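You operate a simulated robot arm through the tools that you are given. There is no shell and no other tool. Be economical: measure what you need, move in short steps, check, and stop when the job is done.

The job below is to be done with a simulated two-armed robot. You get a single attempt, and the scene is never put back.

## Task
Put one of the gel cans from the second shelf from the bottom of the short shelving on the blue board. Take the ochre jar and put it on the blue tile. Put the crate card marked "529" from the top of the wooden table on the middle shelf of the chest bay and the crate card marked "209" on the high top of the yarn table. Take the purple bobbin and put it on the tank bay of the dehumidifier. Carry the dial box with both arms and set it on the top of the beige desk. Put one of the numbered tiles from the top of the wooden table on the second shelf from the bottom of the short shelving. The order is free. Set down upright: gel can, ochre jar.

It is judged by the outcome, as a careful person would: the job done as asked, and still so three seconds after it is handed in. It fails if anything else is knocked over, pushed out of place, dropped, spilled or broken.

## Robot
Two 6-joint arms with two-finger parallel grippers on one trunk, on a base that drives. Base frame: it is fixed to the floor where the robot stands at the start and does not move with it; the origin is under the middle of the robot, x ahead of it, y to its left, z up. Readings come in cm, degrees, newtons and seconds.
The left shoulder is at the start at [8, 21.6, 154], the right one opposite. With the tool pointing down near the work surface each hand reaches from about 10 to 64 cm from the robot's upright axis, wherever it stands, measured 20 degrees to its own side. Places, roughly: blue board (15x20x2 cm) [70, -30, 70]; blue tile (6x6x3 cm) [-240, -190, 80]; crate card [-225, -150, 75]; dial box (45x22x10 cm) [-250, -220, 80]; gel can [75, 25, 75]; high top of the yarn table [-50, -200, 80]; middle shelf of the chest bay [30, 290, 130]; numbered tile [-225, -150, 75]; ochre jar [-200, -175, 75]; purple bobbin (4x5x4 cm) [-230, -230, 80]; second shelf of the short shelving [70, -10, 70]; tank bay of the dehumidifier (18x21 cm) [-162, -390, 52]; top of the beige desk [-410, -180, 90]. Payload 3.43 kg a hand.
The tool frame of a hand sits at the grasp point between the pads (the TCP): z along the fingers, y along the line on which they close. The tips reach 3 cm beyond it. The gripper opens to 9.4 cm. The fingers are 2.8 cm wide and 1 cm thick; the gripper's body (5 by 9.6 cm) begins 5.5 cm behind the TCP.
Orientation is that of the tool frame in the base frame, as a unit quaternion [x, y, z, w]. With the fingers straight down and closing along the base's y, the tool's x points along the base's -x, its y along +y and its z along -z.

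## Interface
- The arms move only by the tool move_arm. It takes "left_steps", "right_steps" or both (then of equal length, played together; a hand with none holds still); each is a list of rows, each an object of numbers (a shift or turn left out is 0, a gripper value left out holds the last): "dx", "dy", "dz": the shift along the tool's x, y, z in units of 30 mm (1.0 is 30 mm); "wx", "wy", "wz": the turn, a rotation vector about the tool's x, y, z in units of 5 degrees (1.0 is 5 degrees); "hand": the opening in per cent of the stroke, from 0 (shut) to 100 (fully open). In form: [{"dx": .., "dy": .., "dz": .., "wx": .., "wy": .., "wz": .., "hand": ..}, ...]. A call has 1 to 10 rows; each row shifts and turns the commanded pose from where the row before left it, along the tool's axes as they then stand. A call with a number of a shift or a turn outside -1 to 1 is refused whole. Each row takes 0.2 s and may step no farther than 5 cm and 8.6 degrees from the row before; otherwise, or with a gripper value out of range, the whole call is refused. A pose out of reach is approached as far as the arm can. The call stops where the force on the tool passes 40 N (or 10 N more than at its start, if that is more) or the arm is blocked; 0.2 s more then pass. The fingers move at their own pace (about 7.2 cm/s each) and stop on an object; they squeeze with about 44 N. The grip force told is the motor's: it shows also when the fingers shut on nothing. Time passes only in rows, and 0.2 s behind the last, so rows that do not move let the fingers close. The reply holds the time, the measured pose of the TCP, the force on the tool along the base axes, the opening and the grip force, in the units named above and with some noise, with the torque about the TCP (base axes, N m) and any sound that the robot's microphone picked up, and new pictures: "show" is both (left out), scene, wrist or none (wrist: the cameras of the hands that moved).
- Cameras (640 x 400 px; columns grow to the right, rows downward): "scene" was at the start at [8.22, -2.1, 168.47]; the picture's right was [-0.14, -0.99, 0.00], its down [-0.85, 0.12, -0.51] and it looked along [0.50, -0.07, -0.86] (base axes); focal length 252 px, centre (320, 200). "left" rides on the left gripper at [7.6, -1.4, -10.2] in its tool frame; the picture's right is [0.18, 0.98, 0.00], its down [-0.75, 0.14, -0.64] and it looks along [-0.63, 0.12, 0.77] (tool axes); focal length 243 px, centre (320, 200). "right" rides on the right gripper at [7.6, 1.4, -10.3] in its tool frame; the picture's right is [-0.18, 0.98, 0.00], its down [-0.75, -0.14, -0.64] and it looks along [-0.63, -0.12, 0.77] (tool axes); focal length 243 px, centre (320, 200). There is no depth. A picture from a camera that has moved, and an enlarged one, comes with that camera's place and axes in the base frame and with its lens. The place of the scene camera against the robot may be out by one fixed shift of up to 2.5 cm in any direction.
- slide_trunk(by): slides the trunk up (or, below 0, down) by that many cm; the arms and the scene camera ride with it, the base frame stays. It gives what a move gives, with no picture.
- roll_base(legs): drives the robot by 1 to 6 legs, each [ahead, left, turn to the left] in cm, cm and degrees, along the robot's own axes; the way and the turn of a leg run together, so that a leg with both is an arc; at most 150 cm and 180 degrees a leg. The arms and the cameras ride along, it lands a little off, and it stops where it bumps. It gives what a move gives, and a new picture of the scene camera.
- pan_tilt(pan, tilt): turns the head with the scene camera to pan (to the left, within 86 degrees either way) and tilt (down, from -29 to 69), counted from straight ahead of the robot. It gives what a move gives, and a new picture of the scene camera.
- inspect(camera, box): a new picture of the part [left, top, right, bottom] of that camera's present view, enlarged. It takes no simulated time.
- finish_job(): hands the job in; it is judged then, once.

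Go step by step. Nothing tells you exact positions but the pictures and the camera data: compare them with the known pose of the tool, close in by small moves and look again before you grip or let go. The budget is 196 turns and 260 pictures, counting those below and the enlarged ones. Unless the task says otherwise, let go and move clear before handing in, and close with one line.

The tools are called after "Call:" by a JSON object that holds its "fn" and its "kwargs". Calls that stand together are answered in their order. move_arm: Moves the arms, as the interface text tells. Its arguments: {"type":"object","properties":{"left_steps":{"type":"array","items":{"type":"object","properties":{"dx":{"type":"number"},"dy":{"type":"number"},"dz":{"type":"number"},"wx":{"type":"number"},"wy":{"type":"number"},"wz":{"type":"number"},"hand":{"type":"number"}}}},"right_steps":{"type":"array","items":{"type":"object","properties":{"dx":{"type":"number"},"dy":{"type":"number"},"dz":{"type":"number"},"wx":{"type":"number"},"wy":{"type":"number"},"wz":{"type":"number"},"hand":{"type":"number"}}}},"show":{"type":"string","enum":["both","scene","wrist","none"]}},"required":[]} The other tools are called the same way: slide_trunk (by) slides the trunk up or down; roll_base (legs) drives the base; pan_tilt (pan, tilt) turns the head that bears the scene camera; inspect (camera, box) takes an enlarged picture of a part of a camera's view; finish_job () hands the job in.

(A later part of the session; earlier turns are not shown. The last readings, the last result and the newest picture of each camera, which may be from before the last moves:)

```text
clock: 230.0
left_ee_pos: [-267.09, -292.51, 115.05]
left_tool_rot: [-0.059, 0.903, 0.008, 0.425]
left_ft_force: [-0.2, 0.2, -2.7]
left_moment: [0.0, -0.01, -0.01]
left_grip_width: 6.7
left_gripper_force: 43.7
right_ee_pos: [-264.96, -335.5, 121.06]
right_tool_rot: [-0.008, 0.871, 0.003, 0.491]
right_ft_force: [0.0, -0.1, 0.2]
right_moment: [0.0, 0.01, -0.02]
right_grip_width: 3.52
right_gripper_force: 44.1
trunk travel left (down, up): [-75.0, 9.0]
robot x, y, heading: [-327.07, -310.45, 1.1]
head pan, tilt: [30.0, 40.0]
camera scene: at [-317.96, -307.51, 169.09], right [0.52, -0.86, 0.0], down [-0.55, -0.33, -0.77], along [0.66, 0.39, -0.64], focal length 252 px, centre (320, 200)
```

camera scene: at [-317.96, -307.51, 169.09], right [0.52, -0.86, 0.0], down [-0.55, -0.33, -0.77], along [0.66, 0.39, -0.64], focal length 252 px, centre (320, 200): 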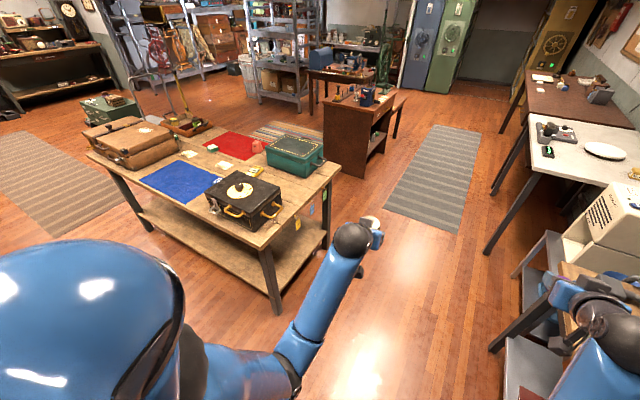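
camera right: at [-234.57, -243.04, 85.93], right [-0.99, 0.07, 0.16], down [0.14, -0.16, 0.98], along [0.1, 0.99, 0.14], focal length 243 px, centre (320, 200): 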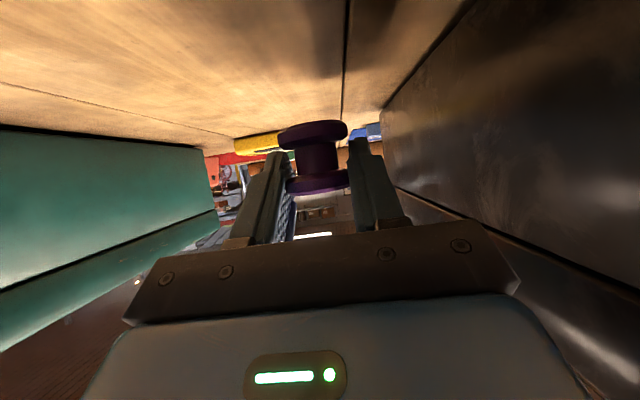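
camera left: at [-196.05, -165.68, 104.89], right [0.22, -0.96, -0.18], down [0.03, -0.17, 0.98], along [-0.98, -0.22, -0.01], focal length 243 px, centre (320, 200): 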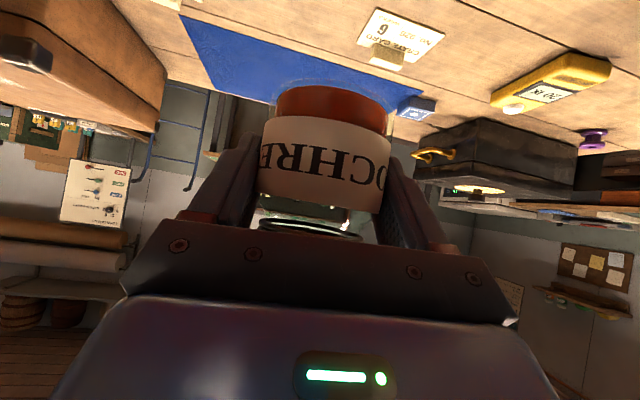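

Call:
{"fn": "roll_base", "kwargs": {"legs": [[0, 0, -1], [-3, 93, 0]]}}

Call:
{"fn": "pan_tilt", "kwargs": {"pan": 0, "tilt": 50}}

Call:
{"fn": "inspect", "kwargs": {"camera": "left", "box": [0, 0, 640, 400]}}

```text
clock: 235.2
left_ee_pos: [-270.0, -201.38, 115.03]
left_tool_rot: [-0.052, 0.903, 0.005, 0.426]
left_ft_force: [-0.4, 0.3, -2.9]
left_moment: [0.01, 0.01, -0.01]
left_grip_width: 6.7
left_gripper_force: 43.7
right_ee_pos: [-268.37, -244.45, 120.9]
right_tool_rot: [-0.003, 0.872, 0.001, 0.49]
right_ft_force: [-1.1, 0.0, -0.3]
right_moment: [-0.02, -0.02, -0.01]
right_grip_width: 3.52
right_gripper_force: 43.6
trunk travel left (down, up): [-75.0, 9.0]
robot x, y, heading: [-330.22, -218.76, 0.2]
head pan, tilt: [30.0, 40.0]
camera scene: at [-321.05, -215.6, 169.1], right [0.5, -0.86, 0.0], down [-0.56, -0.32, -0.77], along [0.66, 0.39, -0.64], focal length 252 px, centre (320, 200)
```

scene: 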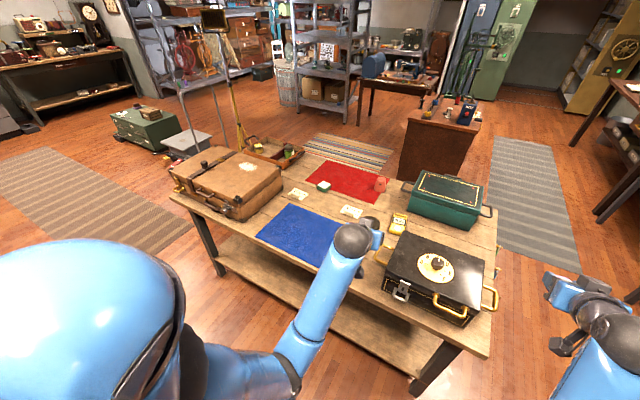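

```text
clock: 236.2
left_ee_pos: [-270.05, -201.15, 115.1]
left_tool_rot: [-0.053, 0.903, 0.005, 0.425]
left_ft_force: [0.2, 1.2, -2.4]
left_moment: [-0.03, 0.02, -0.01]
left_grip_width: 6.68
left_gripper_force: 44.1
right_ee_pos: [-268.52, -244.22, 121.1]
right_tool_rot: [-0.002, 0.871, -0.001, 0.491]
right_ft_force: [-0.3, 0.5, -0.5]
right_moment: [0.0, 0.02, -0.01]
right_grip_width: 3.54
right_gripper_force: 44.2
trunk travel left (down, up): [-75.0, 9.0]
robot x, y, heading: [-330.45, -218.49, 0.4]
head pan, tilt: [0.0, 50.0]
camera scene: at [-320.7, -219.66, 167.68], right [0.01, -1.0, 0.0], down [-0.77, 0.0, -0.64], along [0.64, 0.0, -0.77], focal length 252 px, centre (320, 200)
```

scene: 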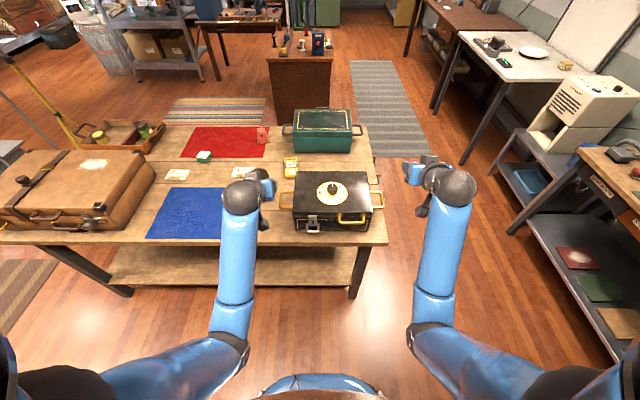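

```text
1.00 times, centred on (320, 200) of left (not enlarged: the box is as wide or as high as the picture)
camera zoom: at [-282.56, -203.92, 115.86], right [-0.21, 0.96, -0.18], down [-0.03, 0.17, 0.98], along [0.98, 0.22, -0.01], focal length 243 px, centre (320, 200)
```

zoom: 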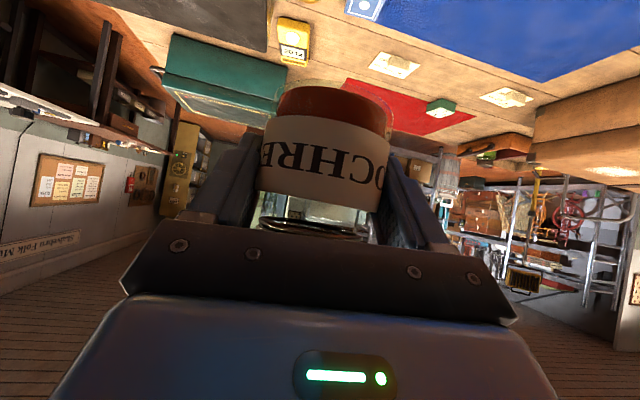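

The tile shows near (-244.4, -194.5). I'll drive ahead 20 and left 6.5, then lower the trunk.

Call:
{"fn": "roll_base", "kwargs": {"legs": [[20, 6.5, 0]]}}

Call:
{"fn": "slide_trunk", "kwargs": {"by": -14}}

Call:
{"fn": "inspect", "kwargs": {"camera": "left", "box": [0, 0, 640, 400]}}

Call:
{"fn": "inspect", "kwargs": {"camera": "scene", "box": [140, 140, 400, 300]}}

```text
clock: 237.8
left_ee_pos: [-250.31, -194.88, 115.34]
left_tool_rot: [-0.051, 0.903, 0.004, 0.427]
left_ft_force: [-0.9, 0.2, -2.2]
left_moment: [0.0, 0.0, -0.01]
left_grip_width: 6.71
left_gripper_force: 44.1
right_ee_pos: [-248.96, -237.91, 121.24]
right_tool_rot: [-0.001, 0.87, 0.0, 0.493]
right_ft_force: [0.6, 0.2, -0.1]
right_moment: [-0.01, 0.0, 0.03]
right_grip_width: 3.48
right_gripper_force: 44.0
trunk travel left (down, up): [-75.0, 9.0]
robot x, y, heading: [-310.53, -211.29, -0.1]
head pan, tilt: [0.0, 50.0]
camera scene: at [-301.24, -213.21, 167.73], right [0.0, -1.0, 0.0], down [-0.76, 0.0, -0.65], along [0.65, 0.0, -0.76], focal length 252 px, centre (320, 200)
```

scene: 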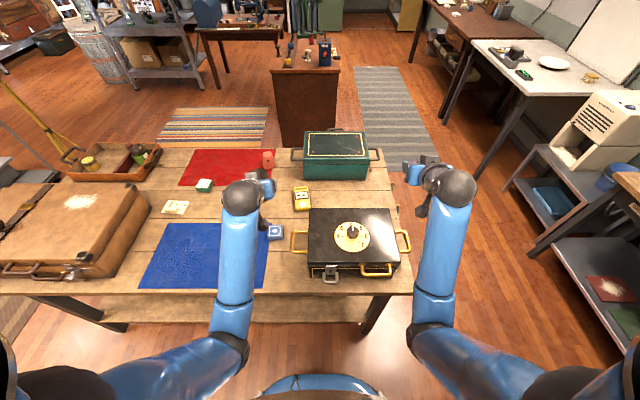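

```text
clock: 239.5
left_ee_pos: [-249.99, -194.72, 101.21]
left_tool_rot: [-0.051, 0.904, 0.004, 0.425]
left_ft_force: [0.4, 0.2, -3.1]
left_moment: [0.0, -0.02, 0.02]
left_grip_width: 6.73
left_gripper_force: 44.0
right_ee_pos: [-248.57, -237.77, 107.03]
right_tool_rot: [0.0, 0.871, -0.002, 0.491]
right_ft_force: [-0.2, 0.9, -0.2]
right_moment: [0.03, 0.02, 0.02]
right_grip_width: 3.51
right_gripper_force: 43.9
trunk travel left (down, up): [-61.0, 23.0]
robot x, y, heading: [-310.35, -212.2, -0.1]
head pan, tilt: [0.0, 50.0]
```

```text
1.00 times, centred on (320, 200) of left (not enlarged: the box is as wide or as high as the picture)
camera zoom: at [-262.52, -197.4, 101.88], right [-0.21, 0.96, -0.18], down [-0.03, 0.17, 0.98], along [0.98, 0.21, -0.01], focal length 243 px, centre (320, 200)
```

zoom: 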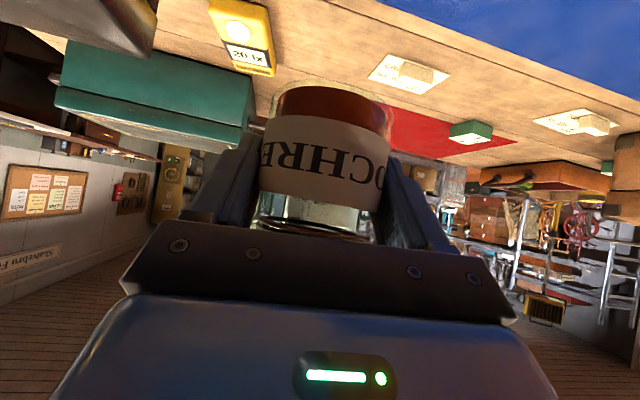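

```text
2.46 times, centred on (270, 220) of scene
camera zoom: at [-300.71, -213.02, 153.69], right [0.0, -1.0, 0.0], down [-0.77, 0.0, -0.64], along [0.64, 0.0, -0.77], focal length 621 px, centre (443, 151)
```

zoom: 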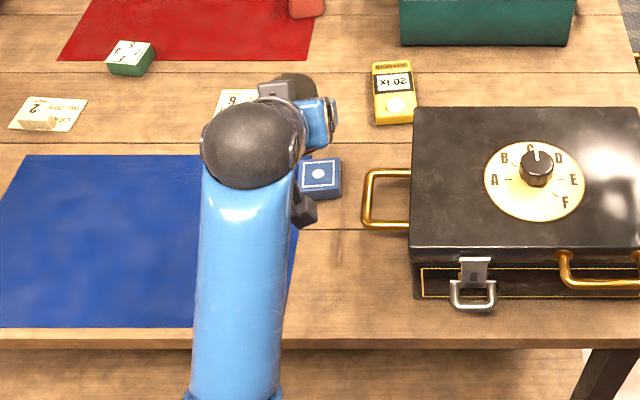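

I want a cleaner fix on the tile before setting the jar down, so I'll pull the hand back 8 cm to see the tile past the jar.

Call:
{"fn": "move_arm", "kwargs": {"left_steps": [{"dx": 0.57, "dz": -0.68}, {"dx": 0.57, "dz": -0.68}, {"dx": 0.57, "dz": -0.68}], "show": "wrist"}}

```text
clock: 240.3
left_ee_pos: [-257.98, -195.34, 100.94]
left_tool_rot: [-0.051, 0.904, 0.003, 0.425]
left_ft_force: [0.0, 0.2, -2.1]
left_moment: [0.0, -0.02, 0.03]
left_grip_width: 6.69
left_gripper_force: 44.4
right_ee_pos: [-248.7, -237.77, 107.01]
right_tool_rot: [0.0, 0.871, -0.001, 0.491]
right_ft_force: [-0.2, 0.0, -0.5]
right_moment: [0.02, 0.02, 0.0]
right_grip_width: 3.48
right_gripper_force: 44.1
trunk travel left (down, up): [-61.0, 23.0]
robot x, y, heading: [-309.84, -211.76, -0.3]
head pan, tilt: [0.0, 50.0]
camera left: at [-270.53, -198.04, 101.72], right [-0.21, 0.96, -0.18], down [-0.03, 0.17, 0.98], along [0.98, 0.21, -0.01], focal length 243 px, centre (320, 200)
```

left: 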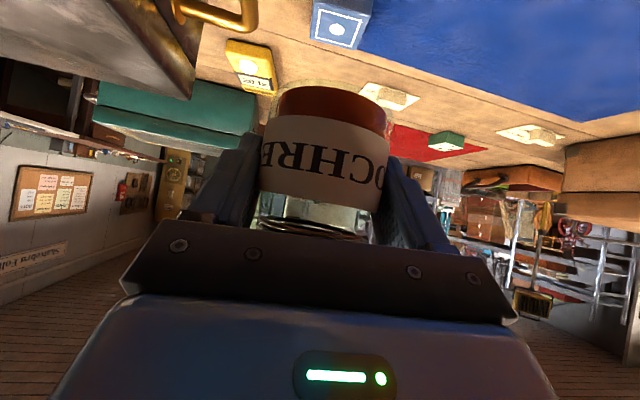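

The tile is fixed at (-244.6, -193.9). I'll move the jar over it.

Call:
{"fn": "move_arm", "kwargs": {"left_steps": [{"dx": -0.16, "dy": 0.024, "dz": 0.845}, {"dx": -0.16, "dy": 0.024, "dz": 0.845}, {"dx": -0.16, "dy": 0.024, "dz": 0.845}, {"dx": -0.16, "dy": 0.024, "dz": 0.845}, {"dx": -0.16, "dy": 0.024, "dz": 0.845}, {"dx": -0.16, "dy": 0.024, "dz": 0.845}], "show": "both"}}

```text
clock: 241.7
left_ee_pos: [-244.33, -194.06, 93.45]
left_tool_rot: [-0.051, 0.904, 0.003, 0.425]
left_ft_force: [0.1, -0.3, -3.1]
left_moment: [-0.02, 0.03, 0.0]
left_grip_width: 6.7
left_gripper_force: 43.7
right_ee_pos: [-248.37, -237.8, 106.93]
right_tool_rot: [-0.001, 0.871, -0.001, 0.491]
right_ft_force: [-0.1, -0.3, -0.4]
right_moment: [0.01, -0.01, 0.02]
right_grip_width: 3.51
right_gripper_force: 43.7
trunk travel left (down, up): [-61.0, 23.0]
robot x, y, heading: [-310.52, -211.89, 0.1]
head pan, tilt: [0.0, 50.0]
camera scene: at [-300.58, -213.02, 153.67], right [0.0, -1.0, 0.0], down [-0.77, 0.0, -0.64], along [0.64, 0.0, -0.77], focal length 252 px, centre (320, 200)
camera left: at [-256.9, -196.66, 94.18], right [-0.21, 0.96, -0.18], down [-0.03, 0.18, 0.98], along [0.98, 0.21, -0.01], focal length 243 px, centre (320, 200)
```

scene: 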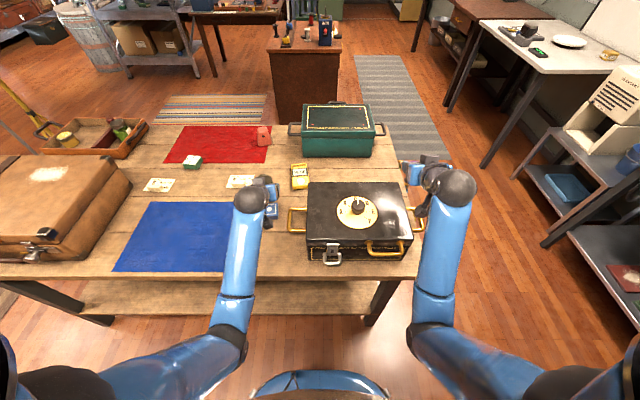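
left: 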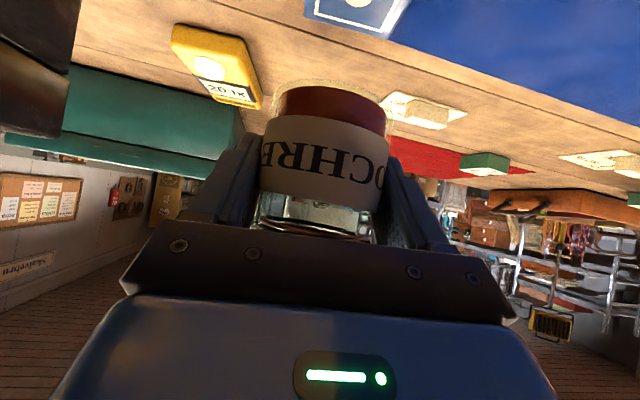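

Alignment looks good. I'll lower onto the tile.

Call:
{"fn": "move_arm", "kwargs": {"left_steps": [{"dx": 0.4, "dy": 0.02, "dz": 0.33}, {"dx": 0.4, "dy": 0.02, "dz": 0.33}, {"dx": 0.38, "dy": 0.02, "dz": 0.31}, {"dx": 0.08, "dz": 0.07}, {"dx": 0.08, "dz": 0.07}, {"dx": 0.06, "dz": 0.05}, {"dx": 0.06, "dz": 0.05}], "show": "wrist"}}

```text
clock: 243.3
left_ee_pos: [-244.56, -194.05, 87.72]
left_tool_rot: [-0.051, 0.904, 0.004, 0.424]
left_ft_force: [-0.3, -1.0, -1.9]
left_moment: [0.02, -0.02, 0.01]
left_grip_width: 6.7
left_gripper_force: 44.4
right_ee_pos: [-248.64, -237.71, 107.03]
right_tool_rot: [0.0, 0.871, -0.001, 0.491]
right_ft_force: [0.7, 0.7, -0.3]
right_moment: [0.05, 0.02, 0.02]
right_grip_width: 3.52
right_gripper_force: 43.8
trunk travel left (down, up): [-61.0, 23.0]
robot x, y, heading: [-310.13, -212.05, -0.1]
head pan, tilt: [0.0, 50.0]
camera left: at [-257.02, -196.7, 88.61], right [-0.21, 0.96, -0.18], down [-0.03, 0.17, 0.98], along [0.98, 0.21, -0.01], focal length 243 px, centre (320, 200)
```

left: 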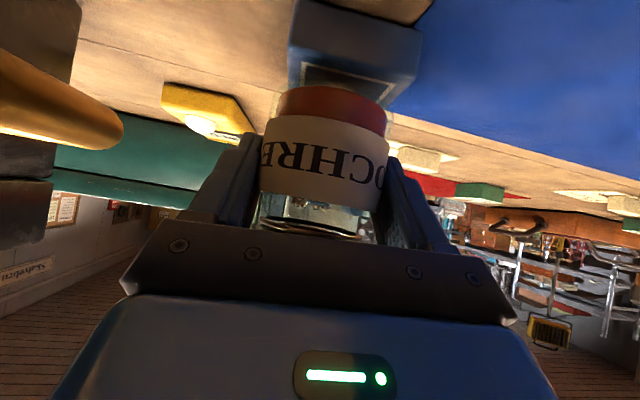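

Call:
{"fn": "move_arm", "kwargs": {"left_steps": [{"dx": 0.06, "dz": 0.05}, {"dx": 0.06, "dz": 0.05}, {"dx": 0.06, "dz": 0.05}], "show": "wrist"}}

```text
clock: 244.1
left_ee_pos: [-244.58, -194.05, 87.15]
left_tool_rot: [-0.051, 0.904, 0.005, 0.425]
left_ft_force: [-0.5, 0.9, -3.3]
left_moment: [-0.03, 0.01, -0.05]
left_grip_width: 6.68
left_gripper_force: 43.7
right_ee_pos: [-248.53, -237.75, 107.04]
right_tool_rot: [0.0, 0.871, -0.002, 0.491]
right_ft_force: [0.3, 0.1, 0.6]
right_moment: [-0.01, -0.02, 0.01]
right_grip_width: 3.5
right_gripper_force: 44.3
trunk travel left (down, up): [-61.0, 23.0]
robot x, y, heading: [-310.1, -211.72, -0.2]
head pan, tilt: [0.0, 50.0]
camera left: at [-257.03, -196.82, 87.93], right [-0.21, 0.96, -0.18], down [-0.03, 0.17, 0.98], along [0.98, 0.21, -0.01], focal length 243 px, centre (320, 200)
```

left: 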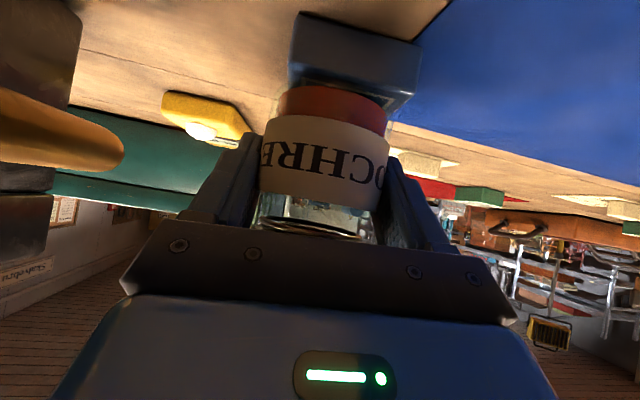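

Call:
{"fn": "move_arm", "kwargs": {"left_steps": [{"dx": 0.06, "dz": 0.05}, {"dx": 0.06, "dz": 0.05}, {"dx": 0.06, "dz": 0.05}], "show": "wrist"}}

```text
clock: 244.9
left_ee_pos: [-244.47, -194.11, 86.98]
left_tool_rot: [-0.051, 0.901, 0.004, 0.43]
left_ft_force: [-0.7, 0.6, 18.7]
left_moment: [-0.36, 0.44, -0.01]
left_grip_width: 6.68
left_gripper_force: 43.9
right_ee_pos: [-248.75, -237.82, 107.17]
right_tool_rot: [-0.001, 0.871, -0.001, 0.491]
right_ft_force: [0.4, -0.3, -0.8]
right_moment: [-0.03, -0.02, 0.01]
right_grip_width: 3.49
right_gripper_force: 43.6
trunk travel left (down, up): [-61.0, 23.0]
robot x, y, heading: [-310.06, -211.9, -0.0]
head pan, tilt: [0.0, 50.0]
camera left: at [-257.03, -196.79, 87.63], right [-0.21, 0.96, -0.18], down [-0.04, 0.18, 0.98], along [0.98, 0.21, 0.0], focal length 243 px, centre (320, 200)
```

left: 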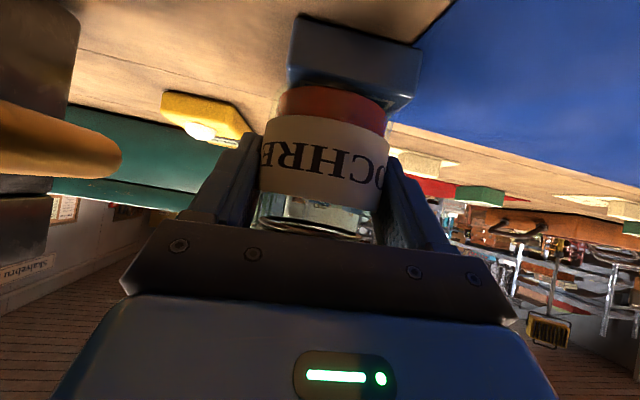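

The jar is touching, and its centre looks about half a centimetre to the -y side. I'll lift a hair, nudge it over, set it down and release.

Call:
{"fn": "move_arm", "kwargs": {"left_steps": [{"dx": -0.16, "dz": -0.13}, {"dy": 0.17}, {"dx": 0.06, "dz": 0.05}, {"dx": 0.05, "dz": 0.04}, {}, {"hand": 100}, {"hand": 100}, {"hand": 100}, {"hand": 100}], "show": "wrist"}}

```text
clock: 246.9
left_ee_pos: [-244.57, -193.7, 86.58]
left_tool_rot: [-0.051, 0.903, 0.005, 0.426]
left_ft_force: [-0.3, 0.3, -0.8]
left_moment: [0.01, 0.0, 0.0]
left_grip_width: 9.4
left_gripper_force: 0.1
right_ee_pos: [-248.63, -237.73, 106.91]
right_tool_rot: [0.0, 0.871, -0.002, 0.491]
right_ft_force: [-0.4, -0.6, -0.3]
right_moment: [0.0, 0.01, 0.03]
right_grip_width: 3.52
right_gripper_force: 43.8
trunk travel left (down, up): [-61.0, 23.0]
robot x, y, heading: [-309.64, -211.7, 0.1]
head pan, tilt: [0.0, 50.0]
camera left: at [-257.04, -196.28, 87.41], right [-0.21, 0.96, -0.18], down [-0.03, 0.17, 0.98], along [0.98, 0.21, -0.01], focal length 243 px, centre (320, 200)
```

left: 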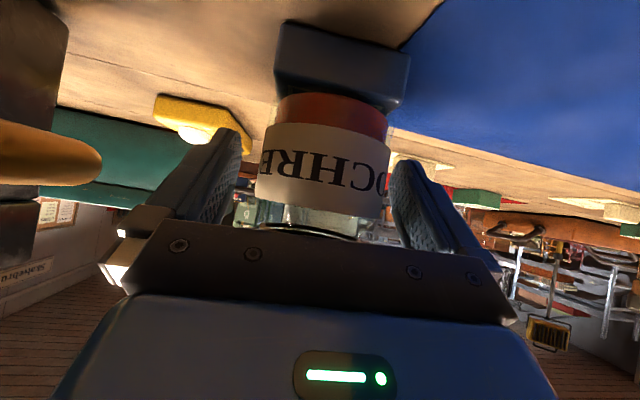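

Call:
{"fn": "move_arm", "kwargs": {"left_steps": [{"dx": 0.63, "dy": 0.095, "dz": -0.77}, {"dx": 0.63, "dy": 0.095, "dz": -0.77}, {"dx": 0.63, "dy": 0.095, "dz": -0.77}, {"dx": 0.63, "dy": 0.095, "dz": -0.77}, {"dx": -0.75, "dz": -0.62}, {"dx": -0.75, "dz": -0.62}, {"dx": -0.75, "dz": -0.62}], "show": "both"}}

```text
clock: 248.5
left_ee_pos: [-256.69, -193.24, 95.43]
left_tool_rot: [-0.052, 0.903, 0.004, 0.426]
left_ft_force: [1.5, 1.4, -0.4]
left_moment: [0.0, -0.03, -0.01]
left_grip_width: 9.41
left_gripper_force: 0.1
right_ee_pos: [-248.54, -237.77, 107.12]
right_tool_rot: [-0.001, 0.872, -0.001, 0.49]
right_ft_force: [-0.4, -0.3, -0.1]
right_moment: [0.01, 0.02, -0.01]
right_grip_width: 3.51
right_gripper_force: 43.6
trunk travel left (down, up): [-61.0, 23.0]
robot x, y, heading: [-310.17, -211.98, 0.1]
head pan, tilt: [0.0, 50.0]
camera scene: at [-300.78, -213.04, 153.68], right [0.0, -1.0, 0.0], down [-0.77, 0.0, -0.64], along [0.64, 0.0, -0.77], focal length 252 px, centre (320, 200)
camera left: at [-269.19, -195.91, 96.1], right [-0.21, 0.96, -0.18], down [-0.03, 0.17, 0.98], along [0.98, 0.21, -0.01], focal length 243 px, centre (320, 200)
```

scene: 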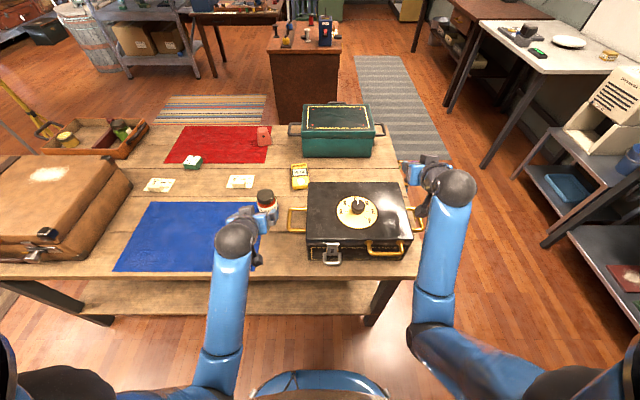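
left: 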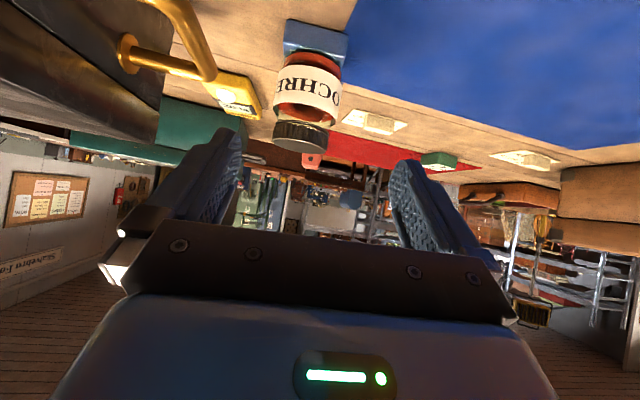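

The ochre jar is standing on the blue tile. Next is card 209, just beside the suitcase, so I'll shift left to line up the left hand with it.

Call:
{"fn": "roll_base", "kwargs": {"legs": [[0, 42, 0], [3, 0, 0]]}}

Call:
{"fn": "inspect", "kwargs": {"camera": "left", "box": [0, 0, 640, 400]}}

```text
clock: 251.5
left_ee_pos: [-254.26, -150.85, 95.62]
left_tool_rot: [-0.05, 0.902, 0.004, 0.429]
left_ft_force: [-0.7, 0.1, -0.2]
left_moment: [0.01, 0.02, 0.0]
left_grip_width: 9.42
left_gripper_force: 0.1
right_ee_pos: [-246.31, -195.38, 107.55]
right_tool_rot: [-0.001, 0.87, 0.0, 0.493]
right_ft_force: [-0.7, 0.3, -0.8]
right_moment: [0.0, -0.05, 0.0]
right_grip_width: 3.53
right_gripper_force: 44.2
trunk travel left (down, up): [-61.0, 23.0]
robot x, y, heading: [-307.39, -169.55, 0.0]
head pan, tilt: [0.0, 50.0]
camera scene: at [-298.69, -170.66, 153.76], right [0.0, -1.0, 0.0], down [-0.76, 0.0, -0.65], along [0.65, 0.0, -0.76], focal length 252 px, centre (320, 200)
```

scene: 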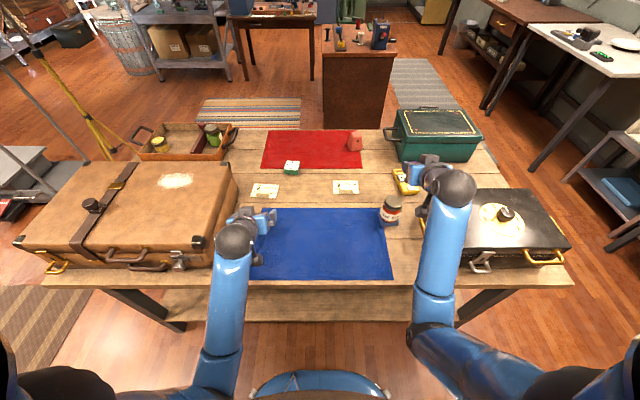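

```text
1.00 times, centred on (320, 200) of left (not enlarged: the box is as wide or as high as the picture)
camera zoom: at [-266.79, -153.52, 96.32], right [-0.21, 0.96, -0.18], down [-0.04, 0.17, 0.98], along [0.98, 0.21, 0.0], focal length 243 px, centre (320, 200)
```

zoom: 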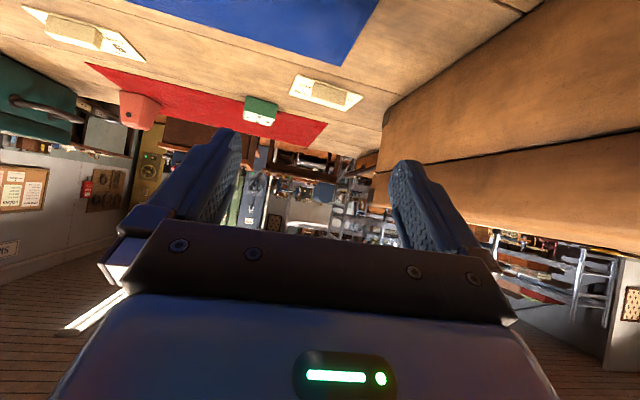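

The card block is at about (-233.7, -147.8), and the suitcase face is well clear. I'll approach above it.

Call:
{"fn": "move_arm", "kwargs": {"left_steps": [{"dx": -0.31, "dy": 0.07, "dz": 0.93}, {"dx": -0.31, "dy": 0.07, "dz": 0.93}, {"dx": -0.31, "dy": 0.07, "dz": 0.93}, {"dx": -0.31, "dy": 0.07, "dz": 0.93}, {"dx": -0.31, "dy": 0.07, "dz": 0.93}, {"dx": -0.31, "dy": 0.07, "dz": 0.93}, {"dx": -0.31, "dy": 0.07, "dz": 0.93}], "show": "wrist"}}

```text
clock: 253.1
left_ee_pos: [-234.62, -147.88, 87.55]
left_tool_rot: [-0.052, 0.904, 0.005, 0.424]
left_ft_force: [0.1, -0.9, -0.1]
left_moment: [0.0, 0.04, 0.02]
left_grip_width: 9.38
left_gripper_force: 0.1
right_ee_pos: [-245.67, -195.28, 106.84]
right_tool_rot: [-0.001, 0.872, -0.001, 0.49]
right_ft_force: [-0.8, -1.0, -0.6]
right_moment: [0.01, -0.02, 0.0]
right_grip_width: 3.53
right_gripper_force: 44.2
trunk travel left (down, up): [-61.0, 23.0]
robot x, y, heading: [-306.96, -169.28, -0.1]
head pan, tilt: [0.0, 50.0]
camera left: at [-247.1, -150.55, 88.41], right [-0.21, 0.96, -0.18], down [-0.03, 0.17, 0.98], along [0.98, 0.21, -0.01], focal length 243 px, centre (320, 200)
```

left: 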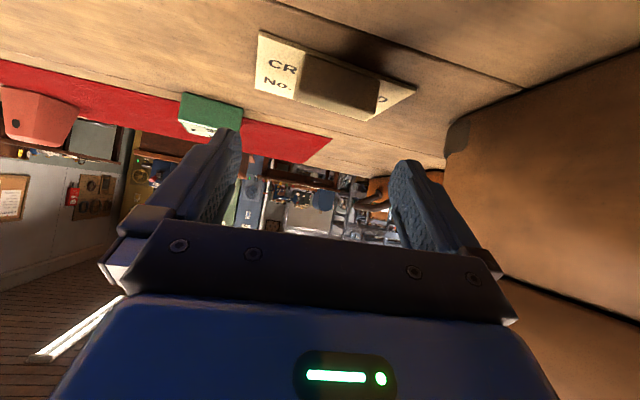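

Call:
{"fn": "move_arm", "kwargs": {"left_steps": [{"dx": 0.44, "dy": 0.08, "dz": 0.48}, {"dx": 0.44, "dy": 0.08, "dz": 0.48}], "show": "wrist"}}

```text
clock: 253.7
left_ee_pos: [-234.41, -147.31, 83.76]
left_tool_rot: [-0.051, 0.904, 0.004, 0.425]
left_ft_force: [0.7, 0.1, 0.3]
left_moment: [0.01, 0.01, 0.03]
left_grip_width: 9.39
left_gripper_force: 0.0
right_ee_pos: [-245.65, -195.36, 106.97]
right_tool_rot: [-0.001, 0.871, -0.001, 0.491]
right_ft_force: [0.7, 1.4, 0.1]
right_moment: [0.0, 0.0, 0.03]
right_grip_width: 3.49
right_gripper_force: 43.8
trunk travel left (down, up): [-61.0, 23.0]
robot x, y, heading: [-307.27, -169.02, -0.1]
head pan, tilt: [0.0, 50.0]
camera left: at [-246.79, -150.03, 84.52], right [-0.21, 0.96, -0.18], down [-0.03, 0.18, 0.98], along [0.98, 0.21, -0.01], focal length 243 px, centre (320, 200)
```

left: 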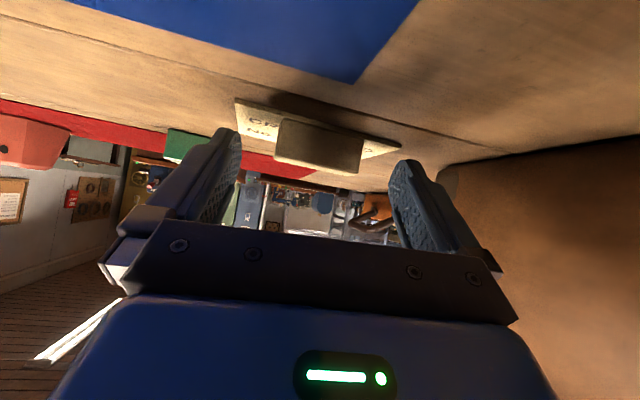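

Call:
{"fn": "move_arm", "kwargs": {"left_steps": [{"dx": -0.06, "dz": 0.1}, {"hand": 0}, {"hand": 0}, {"hand": 0}, {"hand": 0}, {"dx": -0.25, "dz": -0.21}, {"dx": -0.25, "dz": -0.21}, {"dx": -0.25, "dz": -0.21}], "show": "wrist"}}

```text
clock: 255.5
left_ee_pos: [-233.87, -147.4, 86.81]
left_tool_rot: [-0.052, 0.903, 0.004, 0.426]
left_ft_force: [0.3, -0.7, -0.3]
left_moment: [0.02, -0.01, 0.02]
left_grip_width: 4.82
left_gripper_force: 44.3
right_ee_pos: [-245.75, -195.3, 107.0]
right_tool_rot: [-0.001, 0.871, -0.001, 0.491]
right_ft_force: [0.8, -0.2, -0.5]
right_moment: [-0.02, 0.03, 0.0]
right_grip_width: 3.5
right_gripper_force: 43.8
trunk travel left (down, up): [-61.0, 23.0]
robot x, y, heading: [-307.38, -169.45, 0.3]
head pan, tilt: [0.0, 50.0]
camera left: at [-246.49, -149.96, 87.57], right [-0.21, 0.96, -0.18], down [-0.03, 0.17, 0.98], along [0.98, 0.21, -0.01], focal length 243 px, centre (320, 200)
```

left: 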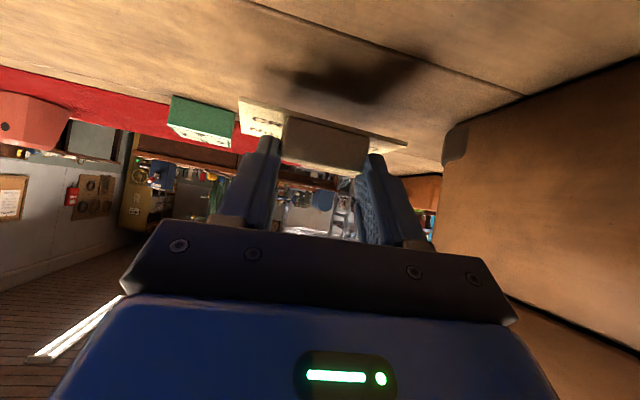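

Card 209 is held. I'll raise it and head for the dehumidifier by way of the table's end.

Call:
{"fn": "move_arm", "kwargs": {"left_steps": [{"dx": -0.85, "dz": -0.71}, {"dx": -0.85, "dz": -0.71}, {"dx": -0.85, "dz": -0.71}, {"dx": -0.85, "dz": -0.71}, {"dx": -0.85, "dz": -0.71}, {"dx": -0.85, "dz": -0.71}], "show": "none"}}

Call:
{"fn": "roll_base", "kwargs": {"legs": [[-25, 0, 0], [0, -125, 0], [148, 0, 0], [0, 0, -90]]}}

Call:
{"fn": "pan_tilt", "kwargs": {"pan": 0, "tilt": 40}}

```text
clock: 256.9
left_ee_pos: [-233.9, -146.72, 106.77]
left_tool_rot: [-0.051, 0.904, 0.004, 0.425]
left_ft_force: [0.4, 0.0, -0.2]
left_moment: [0.02, -0.04, 0.0]
left_grip_width: 4.82
left_gripper_force: 44.1
right_ee_pos: [-245.79, -195.37, 106.99]
right_tool_rot: [-0.001, 0.871, -0.001, 0.491]
right_ft_force: [0.0, 0.0, -1.0]
right_moment: [0.02, 0.01, -0.02]
right_grip_width: 3.52
right_gripper_force: 43.9
trunk travel left (down, up): [-61.0, 23.0]
robot x, y, heading: [-307.5, -169.57, -0.1]
head pan, tilt: [0.0, 50.0]
```

```text
clock: 275.3
left_ee_pos: [-166.71, -369.57, 106.65]
left_tool_rot: [0.621, 0.658, -0.306, 0.295]
left_ft_force: [0.1, -0.7, 0.3]
left_moment: [0.0, 0.01, 0.04]
left_grip_width: 4.82
left_gripper_force: 44.3
right_ee_pos: [-214.58, -355.06, 106.92]
right_tool_rot: [0.633, 0.599, -0.357, 0.336]
right_ft_force: [-0.2, -0.1, -0.5]
right_moment: [-0.01, -0.02, 0.02]
right_grip_width: 3.54
right_gripper_force: 43.6
trunk travel left (down, up): [-61.0, 23.0]
robot x, y, heading: [-185.14, -295.28, -93.0]
head pan, tilt: [0.0, 50.0]
camera scene: at [-187.33, -307.13, 153.68], right [-1.0, 0.06, 0.0], down [0.04, 0.77, -0.64], along [-0.04, -0.64, -0.77], focal length 252 px, centre (320, 200)
```

scene: 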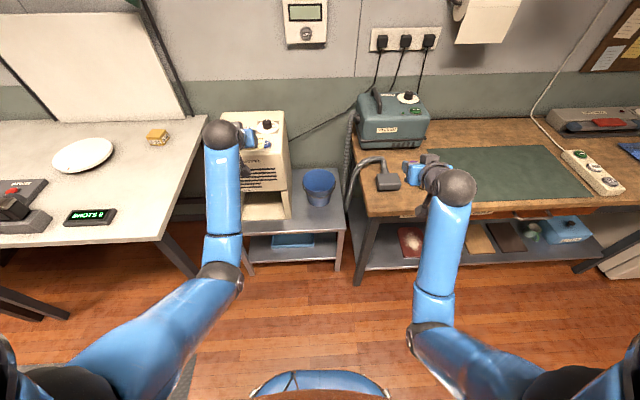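

```text
clock: 276.0
left_ee_pos: [-166.75, -369.57, 106.65]
left_tool_rot: [0.621, 0.658, -0.306, 0.296]
left_ft_force: [0.2, -0.4, -0.8]
left_moment: [0.03, -0.03, 0.01]
left_grip_width: 4.84
left_gripper_force: 44.1
right_ee_pos: [-214.6, -355.07, 107.11]
right_tool_rot: [0.633, 0.599, -0.358, 0.337]
right_ft_force: [-0.5, -1.4, 0.5]
right_moment: [0.03, -0.04, -0.04]
right_grip_width: 3.49
right_gripper_force: 43.4
trunk travel left (down, up): [-61.0, 23.0]
robot x, y, heading: [-185.47, -295.12, -93.3]
head pan, tilt: [0.0, 40.0]
camera scene: at [-187.4, -307.93, 155.1], right [-1.0, 0.06, 0.0], down [0.04, 0.64, -0.77], along [-0.04, -0.76, -0.64], focal length 252 px, centre (320, 200)
```

scene: 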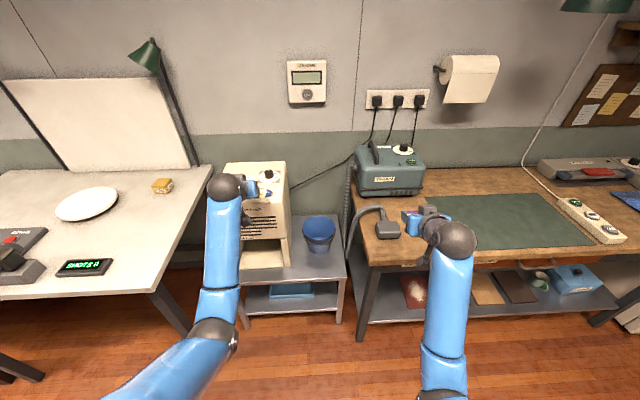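

The dehumidifier is the cream unit on the grey stand, and its empty tank bay is at the bottom. I'll pull the left arm back to clear my view and look closely.

Call:
{"fn": "move_arm", "kwargs": {"left_steps": [{"dx": 0.66, "dz": -0.8}, {"dx": 0.66, "dz": -0.8}, {"dx": 0.66, "dz": -0.8}, {"dx": 0.66, "dz": -0.8}, {"dx": 0.66, "dz": -0.8}, {"dx": 0.66, "dz": -0.8}, {"dx": 0.66, "dz": -0.8}, {"dx": 0.66, "dz": -0.8}], "show": "none"}}

Call:
{"fn": "roll_base", "kwargs": {"legs": [[0, 0, 3], [0, 42, 0]]}}

Call:
{"fn": "pan_tilt", "kwargs": {"pan": -12, "tilt": 42}}

Call:
{"fn": "inspect", "kwargs": {"camera": "scene", "box": [230, 110, 470, 260]}}

```text
clock: 277.8
left_ee_pos: [-167.68, -345.49, 106.32]
left_tool_rot: [0.621, 0.657, -0.307, 0.296]
left_ft_force: [0.8, 0.8, 0.2]
left_moment: [0.0, 0.0, -0.01]
left_grip_width: 4.84
left_gripper_force: 43.8
left hand out of reach, approached as far as the arm can: row 8
right_ee_pos: [-214.58, -355.06, 107.07]
right_tool_rot: [0.633, 0.599, -0.358, 0.336]
right_ft_force: [0.7, -0.6, -1.0]
right_moment: [-0.02, 0.0, 0.01]
right_grip_width: 3.52
right_gripper_force: 44.8
trunk travel left (down, up): [-61.0, 23.0]
robot x, y, heading: [-185.27, -295.52, -93.1]
head pan, tilt: [0.0, 40.0]
```

```text
clock: 280.8
left_ee_pos: [-123.76, -344.75, 106.33]
left_tool_rot: [0.604, 0.674, -0.298, 0.304]
left_ft_force: [0.1, 0.2, 0.1]
left_moment: [0.03, -0.01, 0.01]
left_grip_width: 4.84
left_gripper_force: 44.0
right_ee_pos: [-170.01, -356.74, 107.02]
right_tool_rot: [0.617, 0.615, -0.349, 0.345]
right_ft_force: [-0.3, -0.2, -0.2]
right_moment: [-0.01, 0.01, 0.0]
right_grip_width: 3.51
right_gripper_force: 43.6
trunk travel left (down, up): [-61.0, 23.0]
robot x, y, heading: [-143.81, -295.33, -90.2]
head pan, tilt: [0.0, 40.0]
camera scene: at [-145.47, -308.13, 155.1], right [-1.0, 0.0, 0.0], down [0.0, 0.64, -0.77], along [0.0, -0.77, -0.64], focal length 252 px, centre (320, 200)
```

scene: 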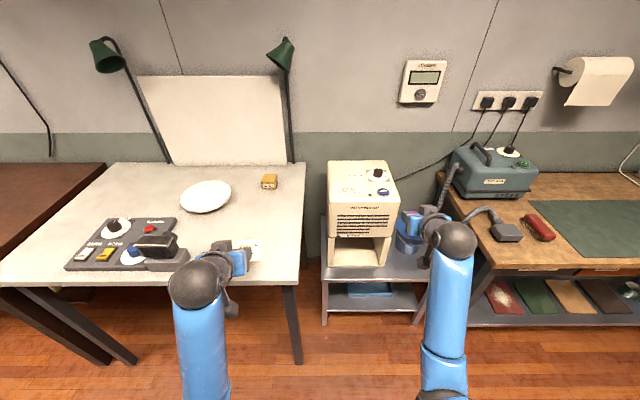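

```text
clock: 281.5
left_ee_pos: [-123.48, -344.7, 106.4]
left_tool_rot: [0.605, 0.673, -0.299, 0.303]
left_ft_force: [0.3, -0.4, -0.6]
left_moment: [-0.02, 0.0, -0.02]
left_grip_width: 4.83
left_gripper_force: 43.8
right_ee_pos: [-169.99, -356.83, 107.0]
right_tool_rot: [0.618, 0.614, -0.349, 0.345]
right_ft_force: [0.4, -0.7, 0.2]
right_moment: [-0.04, 0.01, -0.01]
right_grip_width: 3.51
right_gripper_force: 44.0
trunk travel left (down, up): [-61.0, 23.0]
robot x, y, heading: [-143.86, -295.24, -90.2]
head pan, tilt: [-12.0, 42.0]
camera scene: at [-147.0, -307.8, 154.81], right [-0.98, 0.21, 0.0], down [0.14, 0.65, -0.74], along [-0.16, -0.73, -0.67], focal length 252 px, centre (320, 200)
```

scene: 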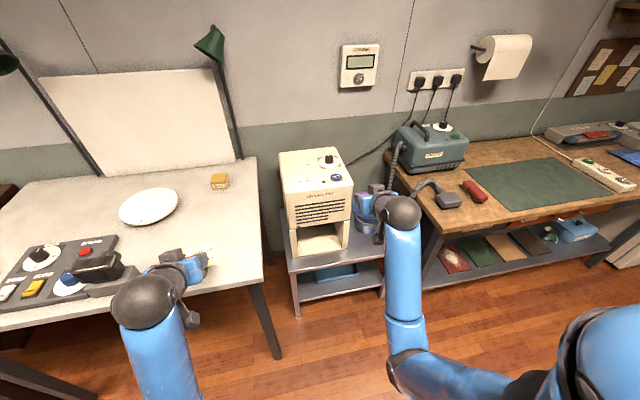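

```text
2.67 times, centred on (350, 185) of scene
camera zoom: at [-147.0, -307.8, 154.81], right [-0.98, 0.21, 0.0], down [0.14, 0.65, -0.74], along [-0.16, -0.73, -0.67], focal length 673 px, centre (240, 240)
```

zoom: 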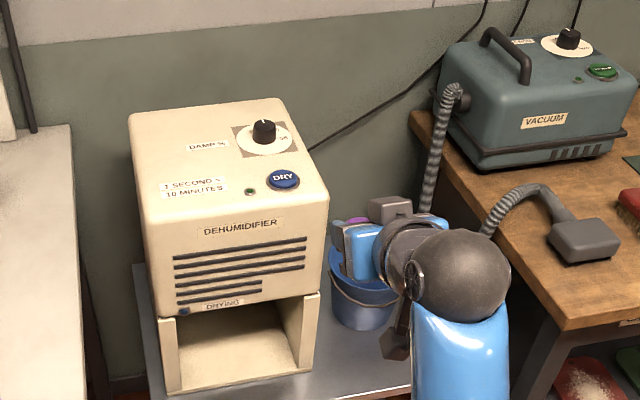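

The bay opening spans about x -176..-152 and z 52..70, with its front at y≈-382. I'll lower the right hand here, in front of the stand, before driving it in.

Call:
{"fn": "slide_trunk", "kwargs": {"by": -12}}

Call:
{"fn": "move_arm", "kwargs": {"right_steps": [{"dx": 1, "dy": 0.21, "dz": 0.62}, {"dx": 1, "dy": 0.21, "dz": 0.62}, {"dx": 1, "dy": 0.21, "dz": 0.62}, {"dx": 1, "dy": 0.21, "dz": 0.62}, {"dx": 1, "dy": 0.21, "dz": 0.62}, {"dx": 1, "dy": 0.21, "dz": 0.62}, {"dx": 1, "dy": 0.21, "dz": 0.62}, {"dx": 1, "dy": 0.21, "dz": 0.62}, {"dx": 1, "dy": 0.21, "dz": 0.62}, {"dx": 1, "dy": 0.21, "dz": 0.62}], "show": "both"}}

```text
clock: 283.0
left_ee_pos: [-123.69, -344.8, 94.19]
left_tool_rot: [0.604, 0.674, -0.299, 0.303]
left_ft_force: [-0.4, 0.0, 0.2]
left_moment: [0.02, 0.0, -0.03]
left_grip_width: 4.81
left_gripper_force: 44.2
right_ee_pos: [-170.07, -356.7, 95.0]
right_tool_rot: [0.618, 0.615, -0.349, 0.345]
right_ft_force: [0.2, 0.1, -0.7]
right_moment: [0.02, 0.02, 0.0]
right_grip_width: 3.53
right_gripper_force: 43.7
trunk travel left (down, up): [-49.0, 35.0]
robot x, y, heading: [-143.64, -295.35, -90.0]
head pan, tilt: [-12.0, 42.0]
```

```text
clock: 285.2
left_ee_pos: [-123.58, -344.87, 94.28]
left_tool_rot: [0.605, 0.674, -0.298, 0.303]
left_ft_force: [0.6, 0.5, 0.1]
left_moment: [-0.01, -0.02, -0.01]
left_grip_width: 4.83
left_gripper_force: 44.5
right_ee_pos: [-163.66, -357.41, 59.66]
right_tool_rot: [0.617, 0.615, -0.349, 0.345]
right_ft_force: [0.1, -0.2, -1.8]
right_moment: [-0.01, 0.05, -0.01]
right_grip_width: 3.5
right_gripper_force: 44.3
trunk travel left (down, up): [-49.0, 35.0]
robot x, y, heading: [-143.8, -295.66, -90.3]
head pan, tilt: [-12.0, 42.0]
camera scene: at [-147.07, -307.86, 142.8], right [-0.98, 0.21, 0.0], down [0.14, 0.65, -0.74], along [-0.16, -0.73, -0.67], focal length 252 px, centre (320, 200)
camera right: at [-162.33, -344.74, 58.39], right [0.98, -0.1, 0.15], down [-0.14, 0.16, 0.98], along [-0.12, -0.98, 0.14], focal length 243 px, centre (320, 200)
```

scene: 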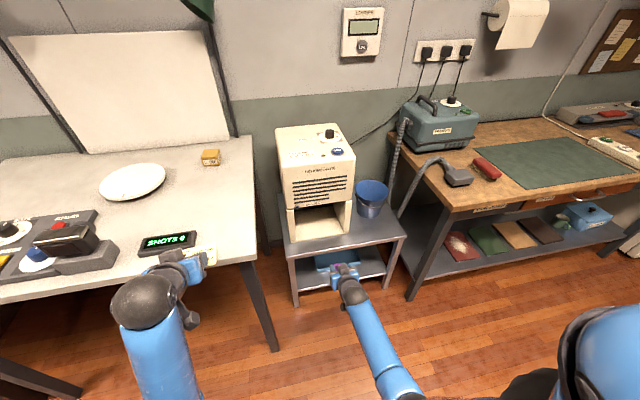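
right: 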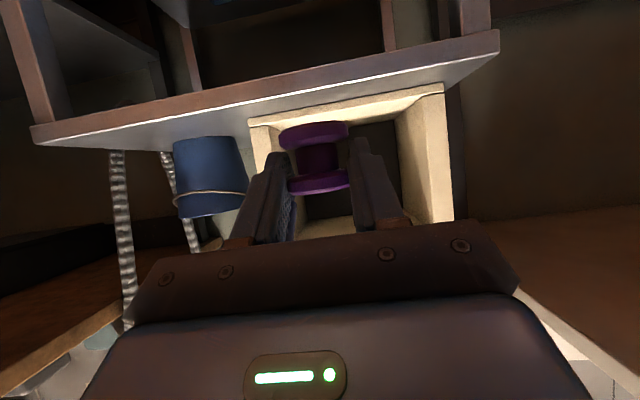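

The bay is dead ahead of the bobbin, with its front at y≈-374 and its floor at z≈52. I'll drive ahead 20 cm into it.

Call:
{"fn": "roll_base", "kwargs": {"legs": [[20, 0.8, 0]]}}

Call:
{"fn": "inspect", "kwargs": {"camera": "right", "box": [0, 0, 640, 400]}}

```text
clock: 286.8
left_ee_pos: [-122.79, -364.76, 94.36]
left_tool_rot: [0.604, 0.673, -0.299, 0.304]
left_ft_force: [1.1, -0.2, -0.6]
left_moment: [0.02, 0.02, -0.02]
left_grip_width: 4.83
left_gripper_force: 44.2
right_ee_pos: [-163.04, -377.42, 59.54]
right_tool_rot: [0.616, 0.615, -0.349, 0.346]
right_ft_force: [-0.2, -0.4, 0.0]
right_moment: [0.0, -0.02, 0.01]
right_grip_width: 3.51
right_gripper_force: 44.0
trunk travel left (down, up): [-49.0, 35.0]
robot x, y, heading: [-143.46, -315.04, -90.3]
head pan, tilt: [-12.0, 42.0]
camera scene: at [-146.34, -327.78, 142.81], right [-0.98, 0.21, 0.0], down [0.14, 0.65, -0.74], along [-0.16, -0.73, -0.67], focal length 252 px, centre (320, 200)
```

scene: 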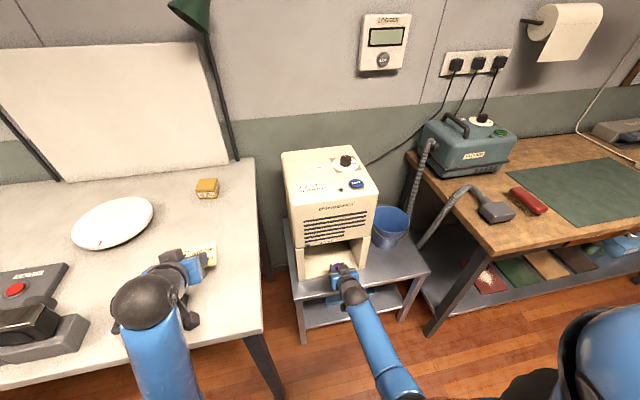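

```text
1.00 times, centred on (320, 200) of right (not enlarged: the box is as wide or as high as the picture)
camera zoom: at [-161.6, -364.67, 58.43], right [0.98, -0.1, 0.16], down [-0.14, 0.16, 0.98], along [-0.12, -0.98, 0.14], focal length 243 px, centre (320, 200)
```

zoom: 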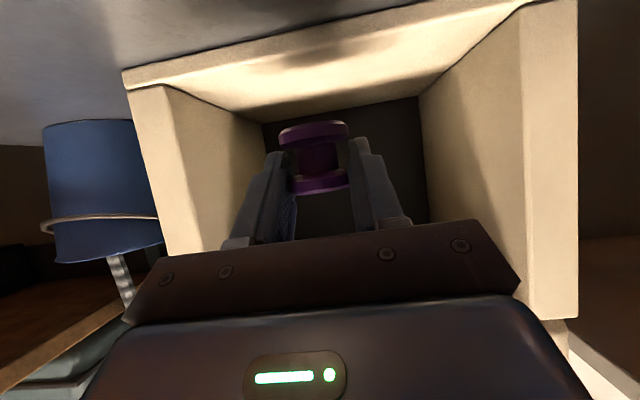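

Call:
{"fn": "move_arm", "kwargs": {"right_steps": [{"dx": -0.34, "dy": 0.13, "dz": 0.57}, {"dx": -0.34, "dy": 0.13, "dz": 0.57}, {"dx": -0.34, "dy": 0.13, "dz": 0.57}, {"dx": 0.43, "dz": 0.26}, {"dx": 0.28, "dz": 0.17}], "show": "wrist"}}

```text
clock: 288.0
left_ee_pos: [-122.97, -364.86, 94.26]
left_tool_rot: [0.605, 0.674, -0.298, 0.303]
left_ft_force: [0.5, 0.8, 0.9]
left_moment: [-0.01, 0.02, 0.01]
left_grip_width: 4.84
left_gripper_force: 44.2
right_ee_pos: [-162.04, -383.21, 57.2]
right_tool_rot: [0.617, 0.615, -0.348, 0.346]
right_ft_force: [0.4, 0.3, -0.2]
right_moment: [-0.01, -0.03, -0.02]
right_grip_width: 3.49
right_gripper_force: 44.1
trunk travel left (down, up): [-49.0, 35.0]
robot x, y, heading: [-143.42, -315.46, -90.2]
head pan, tilt: [-12.0, 42.0]
camera right: at [-160.43, -370.58, 55.89], right [0.98, -0.1, 0.16], down [-0.14, 0.16, 0.98], along [-0.12, -0.98, 0.14], focal length 243 px, centre (320, 200)
```

right: 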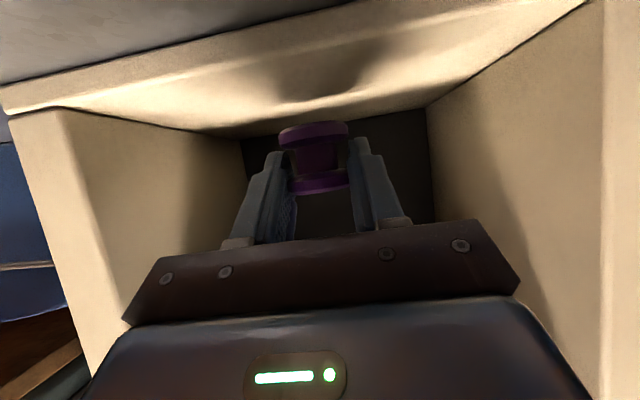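

Call:
{"fn": "move_arm", "kwargs": {"right_steps": [{"dx": 0.2, "dz": 0.12}, {"dx": 0.14, "dz": 0.085}, {"dx": 0.09, "dz": 0.05}, {"dx": 0.09, "dz": 0.05}, {"dx": 0.09, "dz": 0.05}], "show": "wrist"}}

```text
clock: 289.2
left_ee_pos: [-122.86, -364.71, 94.13]
left_tool_rot: [0.604, 0.674, -0.298, 0.304]
left_ft_force: [-0.5, 0.7, -1.3]
left_moment: [0.0, -0.01, 0.01]
left_grip_width: 4.84
left_gripper_force: 44.3
right_ee_pos: [-161.99, -383.24, 54.91]
right_tool_rot: [0.616, 0.616, -0.348, 0.347]
right_ft_force: [0.2, -0.4, -0.8]
right_moment: [0.0, -0.04, -0.02]
right_grip_width: 3.52
right_gripper_force: 44.0
trunk travel left (down, up): [-49.0, 35.0]
robot x, y, heading: [-143.21, -315.89, -90.3]
head pan, tilt: [-12.0, 42.0]
camera right: at [-160.47, -370.56, 53.76], right [0.98, -0.1, 0.16], down [-0.14, 0.16, 0.98], along [-0.12, -0.98, 0.14], focal length 243 px, centre (320, 200)
```

right: 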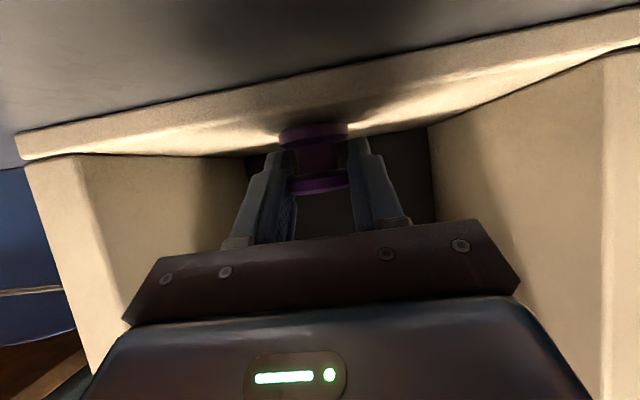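

Call:
{"fn": "move_arm", "kwargs": {"right_steps": [{"dx": 0.07, "dz": 0.04}, {"dx": 0.07, "dz": 0.04}, {"dx": 0.07, "dz": 0.04}, {"dx": 0.07, "dz": 0.04}], "show": "none"}}

```text
clock: 290.2
left_ee_pos: [-122.78, -364.33, 94.57]
left_tool_rot: [0.603, 0.673, -0.3, 0.304]
left_ft_force: [-0.3, 0.8, -0.3]
left_moment: [0.02, 0.0, -0.03]
left_grip_width: 4.83
left_gripper_force: 43.6
right_ee_pos: [-162.01, -383.27, 54.56]
right_tool_rot: [0.614, 0.614, -0.351, 0.35]
right_ft_force: [0.7, 3.8, 33.5]
right_moment: [0.31, -0.11, 0.0]
right_grip_width: 3.5
right_gripper_force: 43.6
trunk travel left (down, up): [-49.0, 35.0]
robot x, y, heading: [-143.05, -315.35, -90.3]
head pan, tilt: [-12.0, 42.0]
```

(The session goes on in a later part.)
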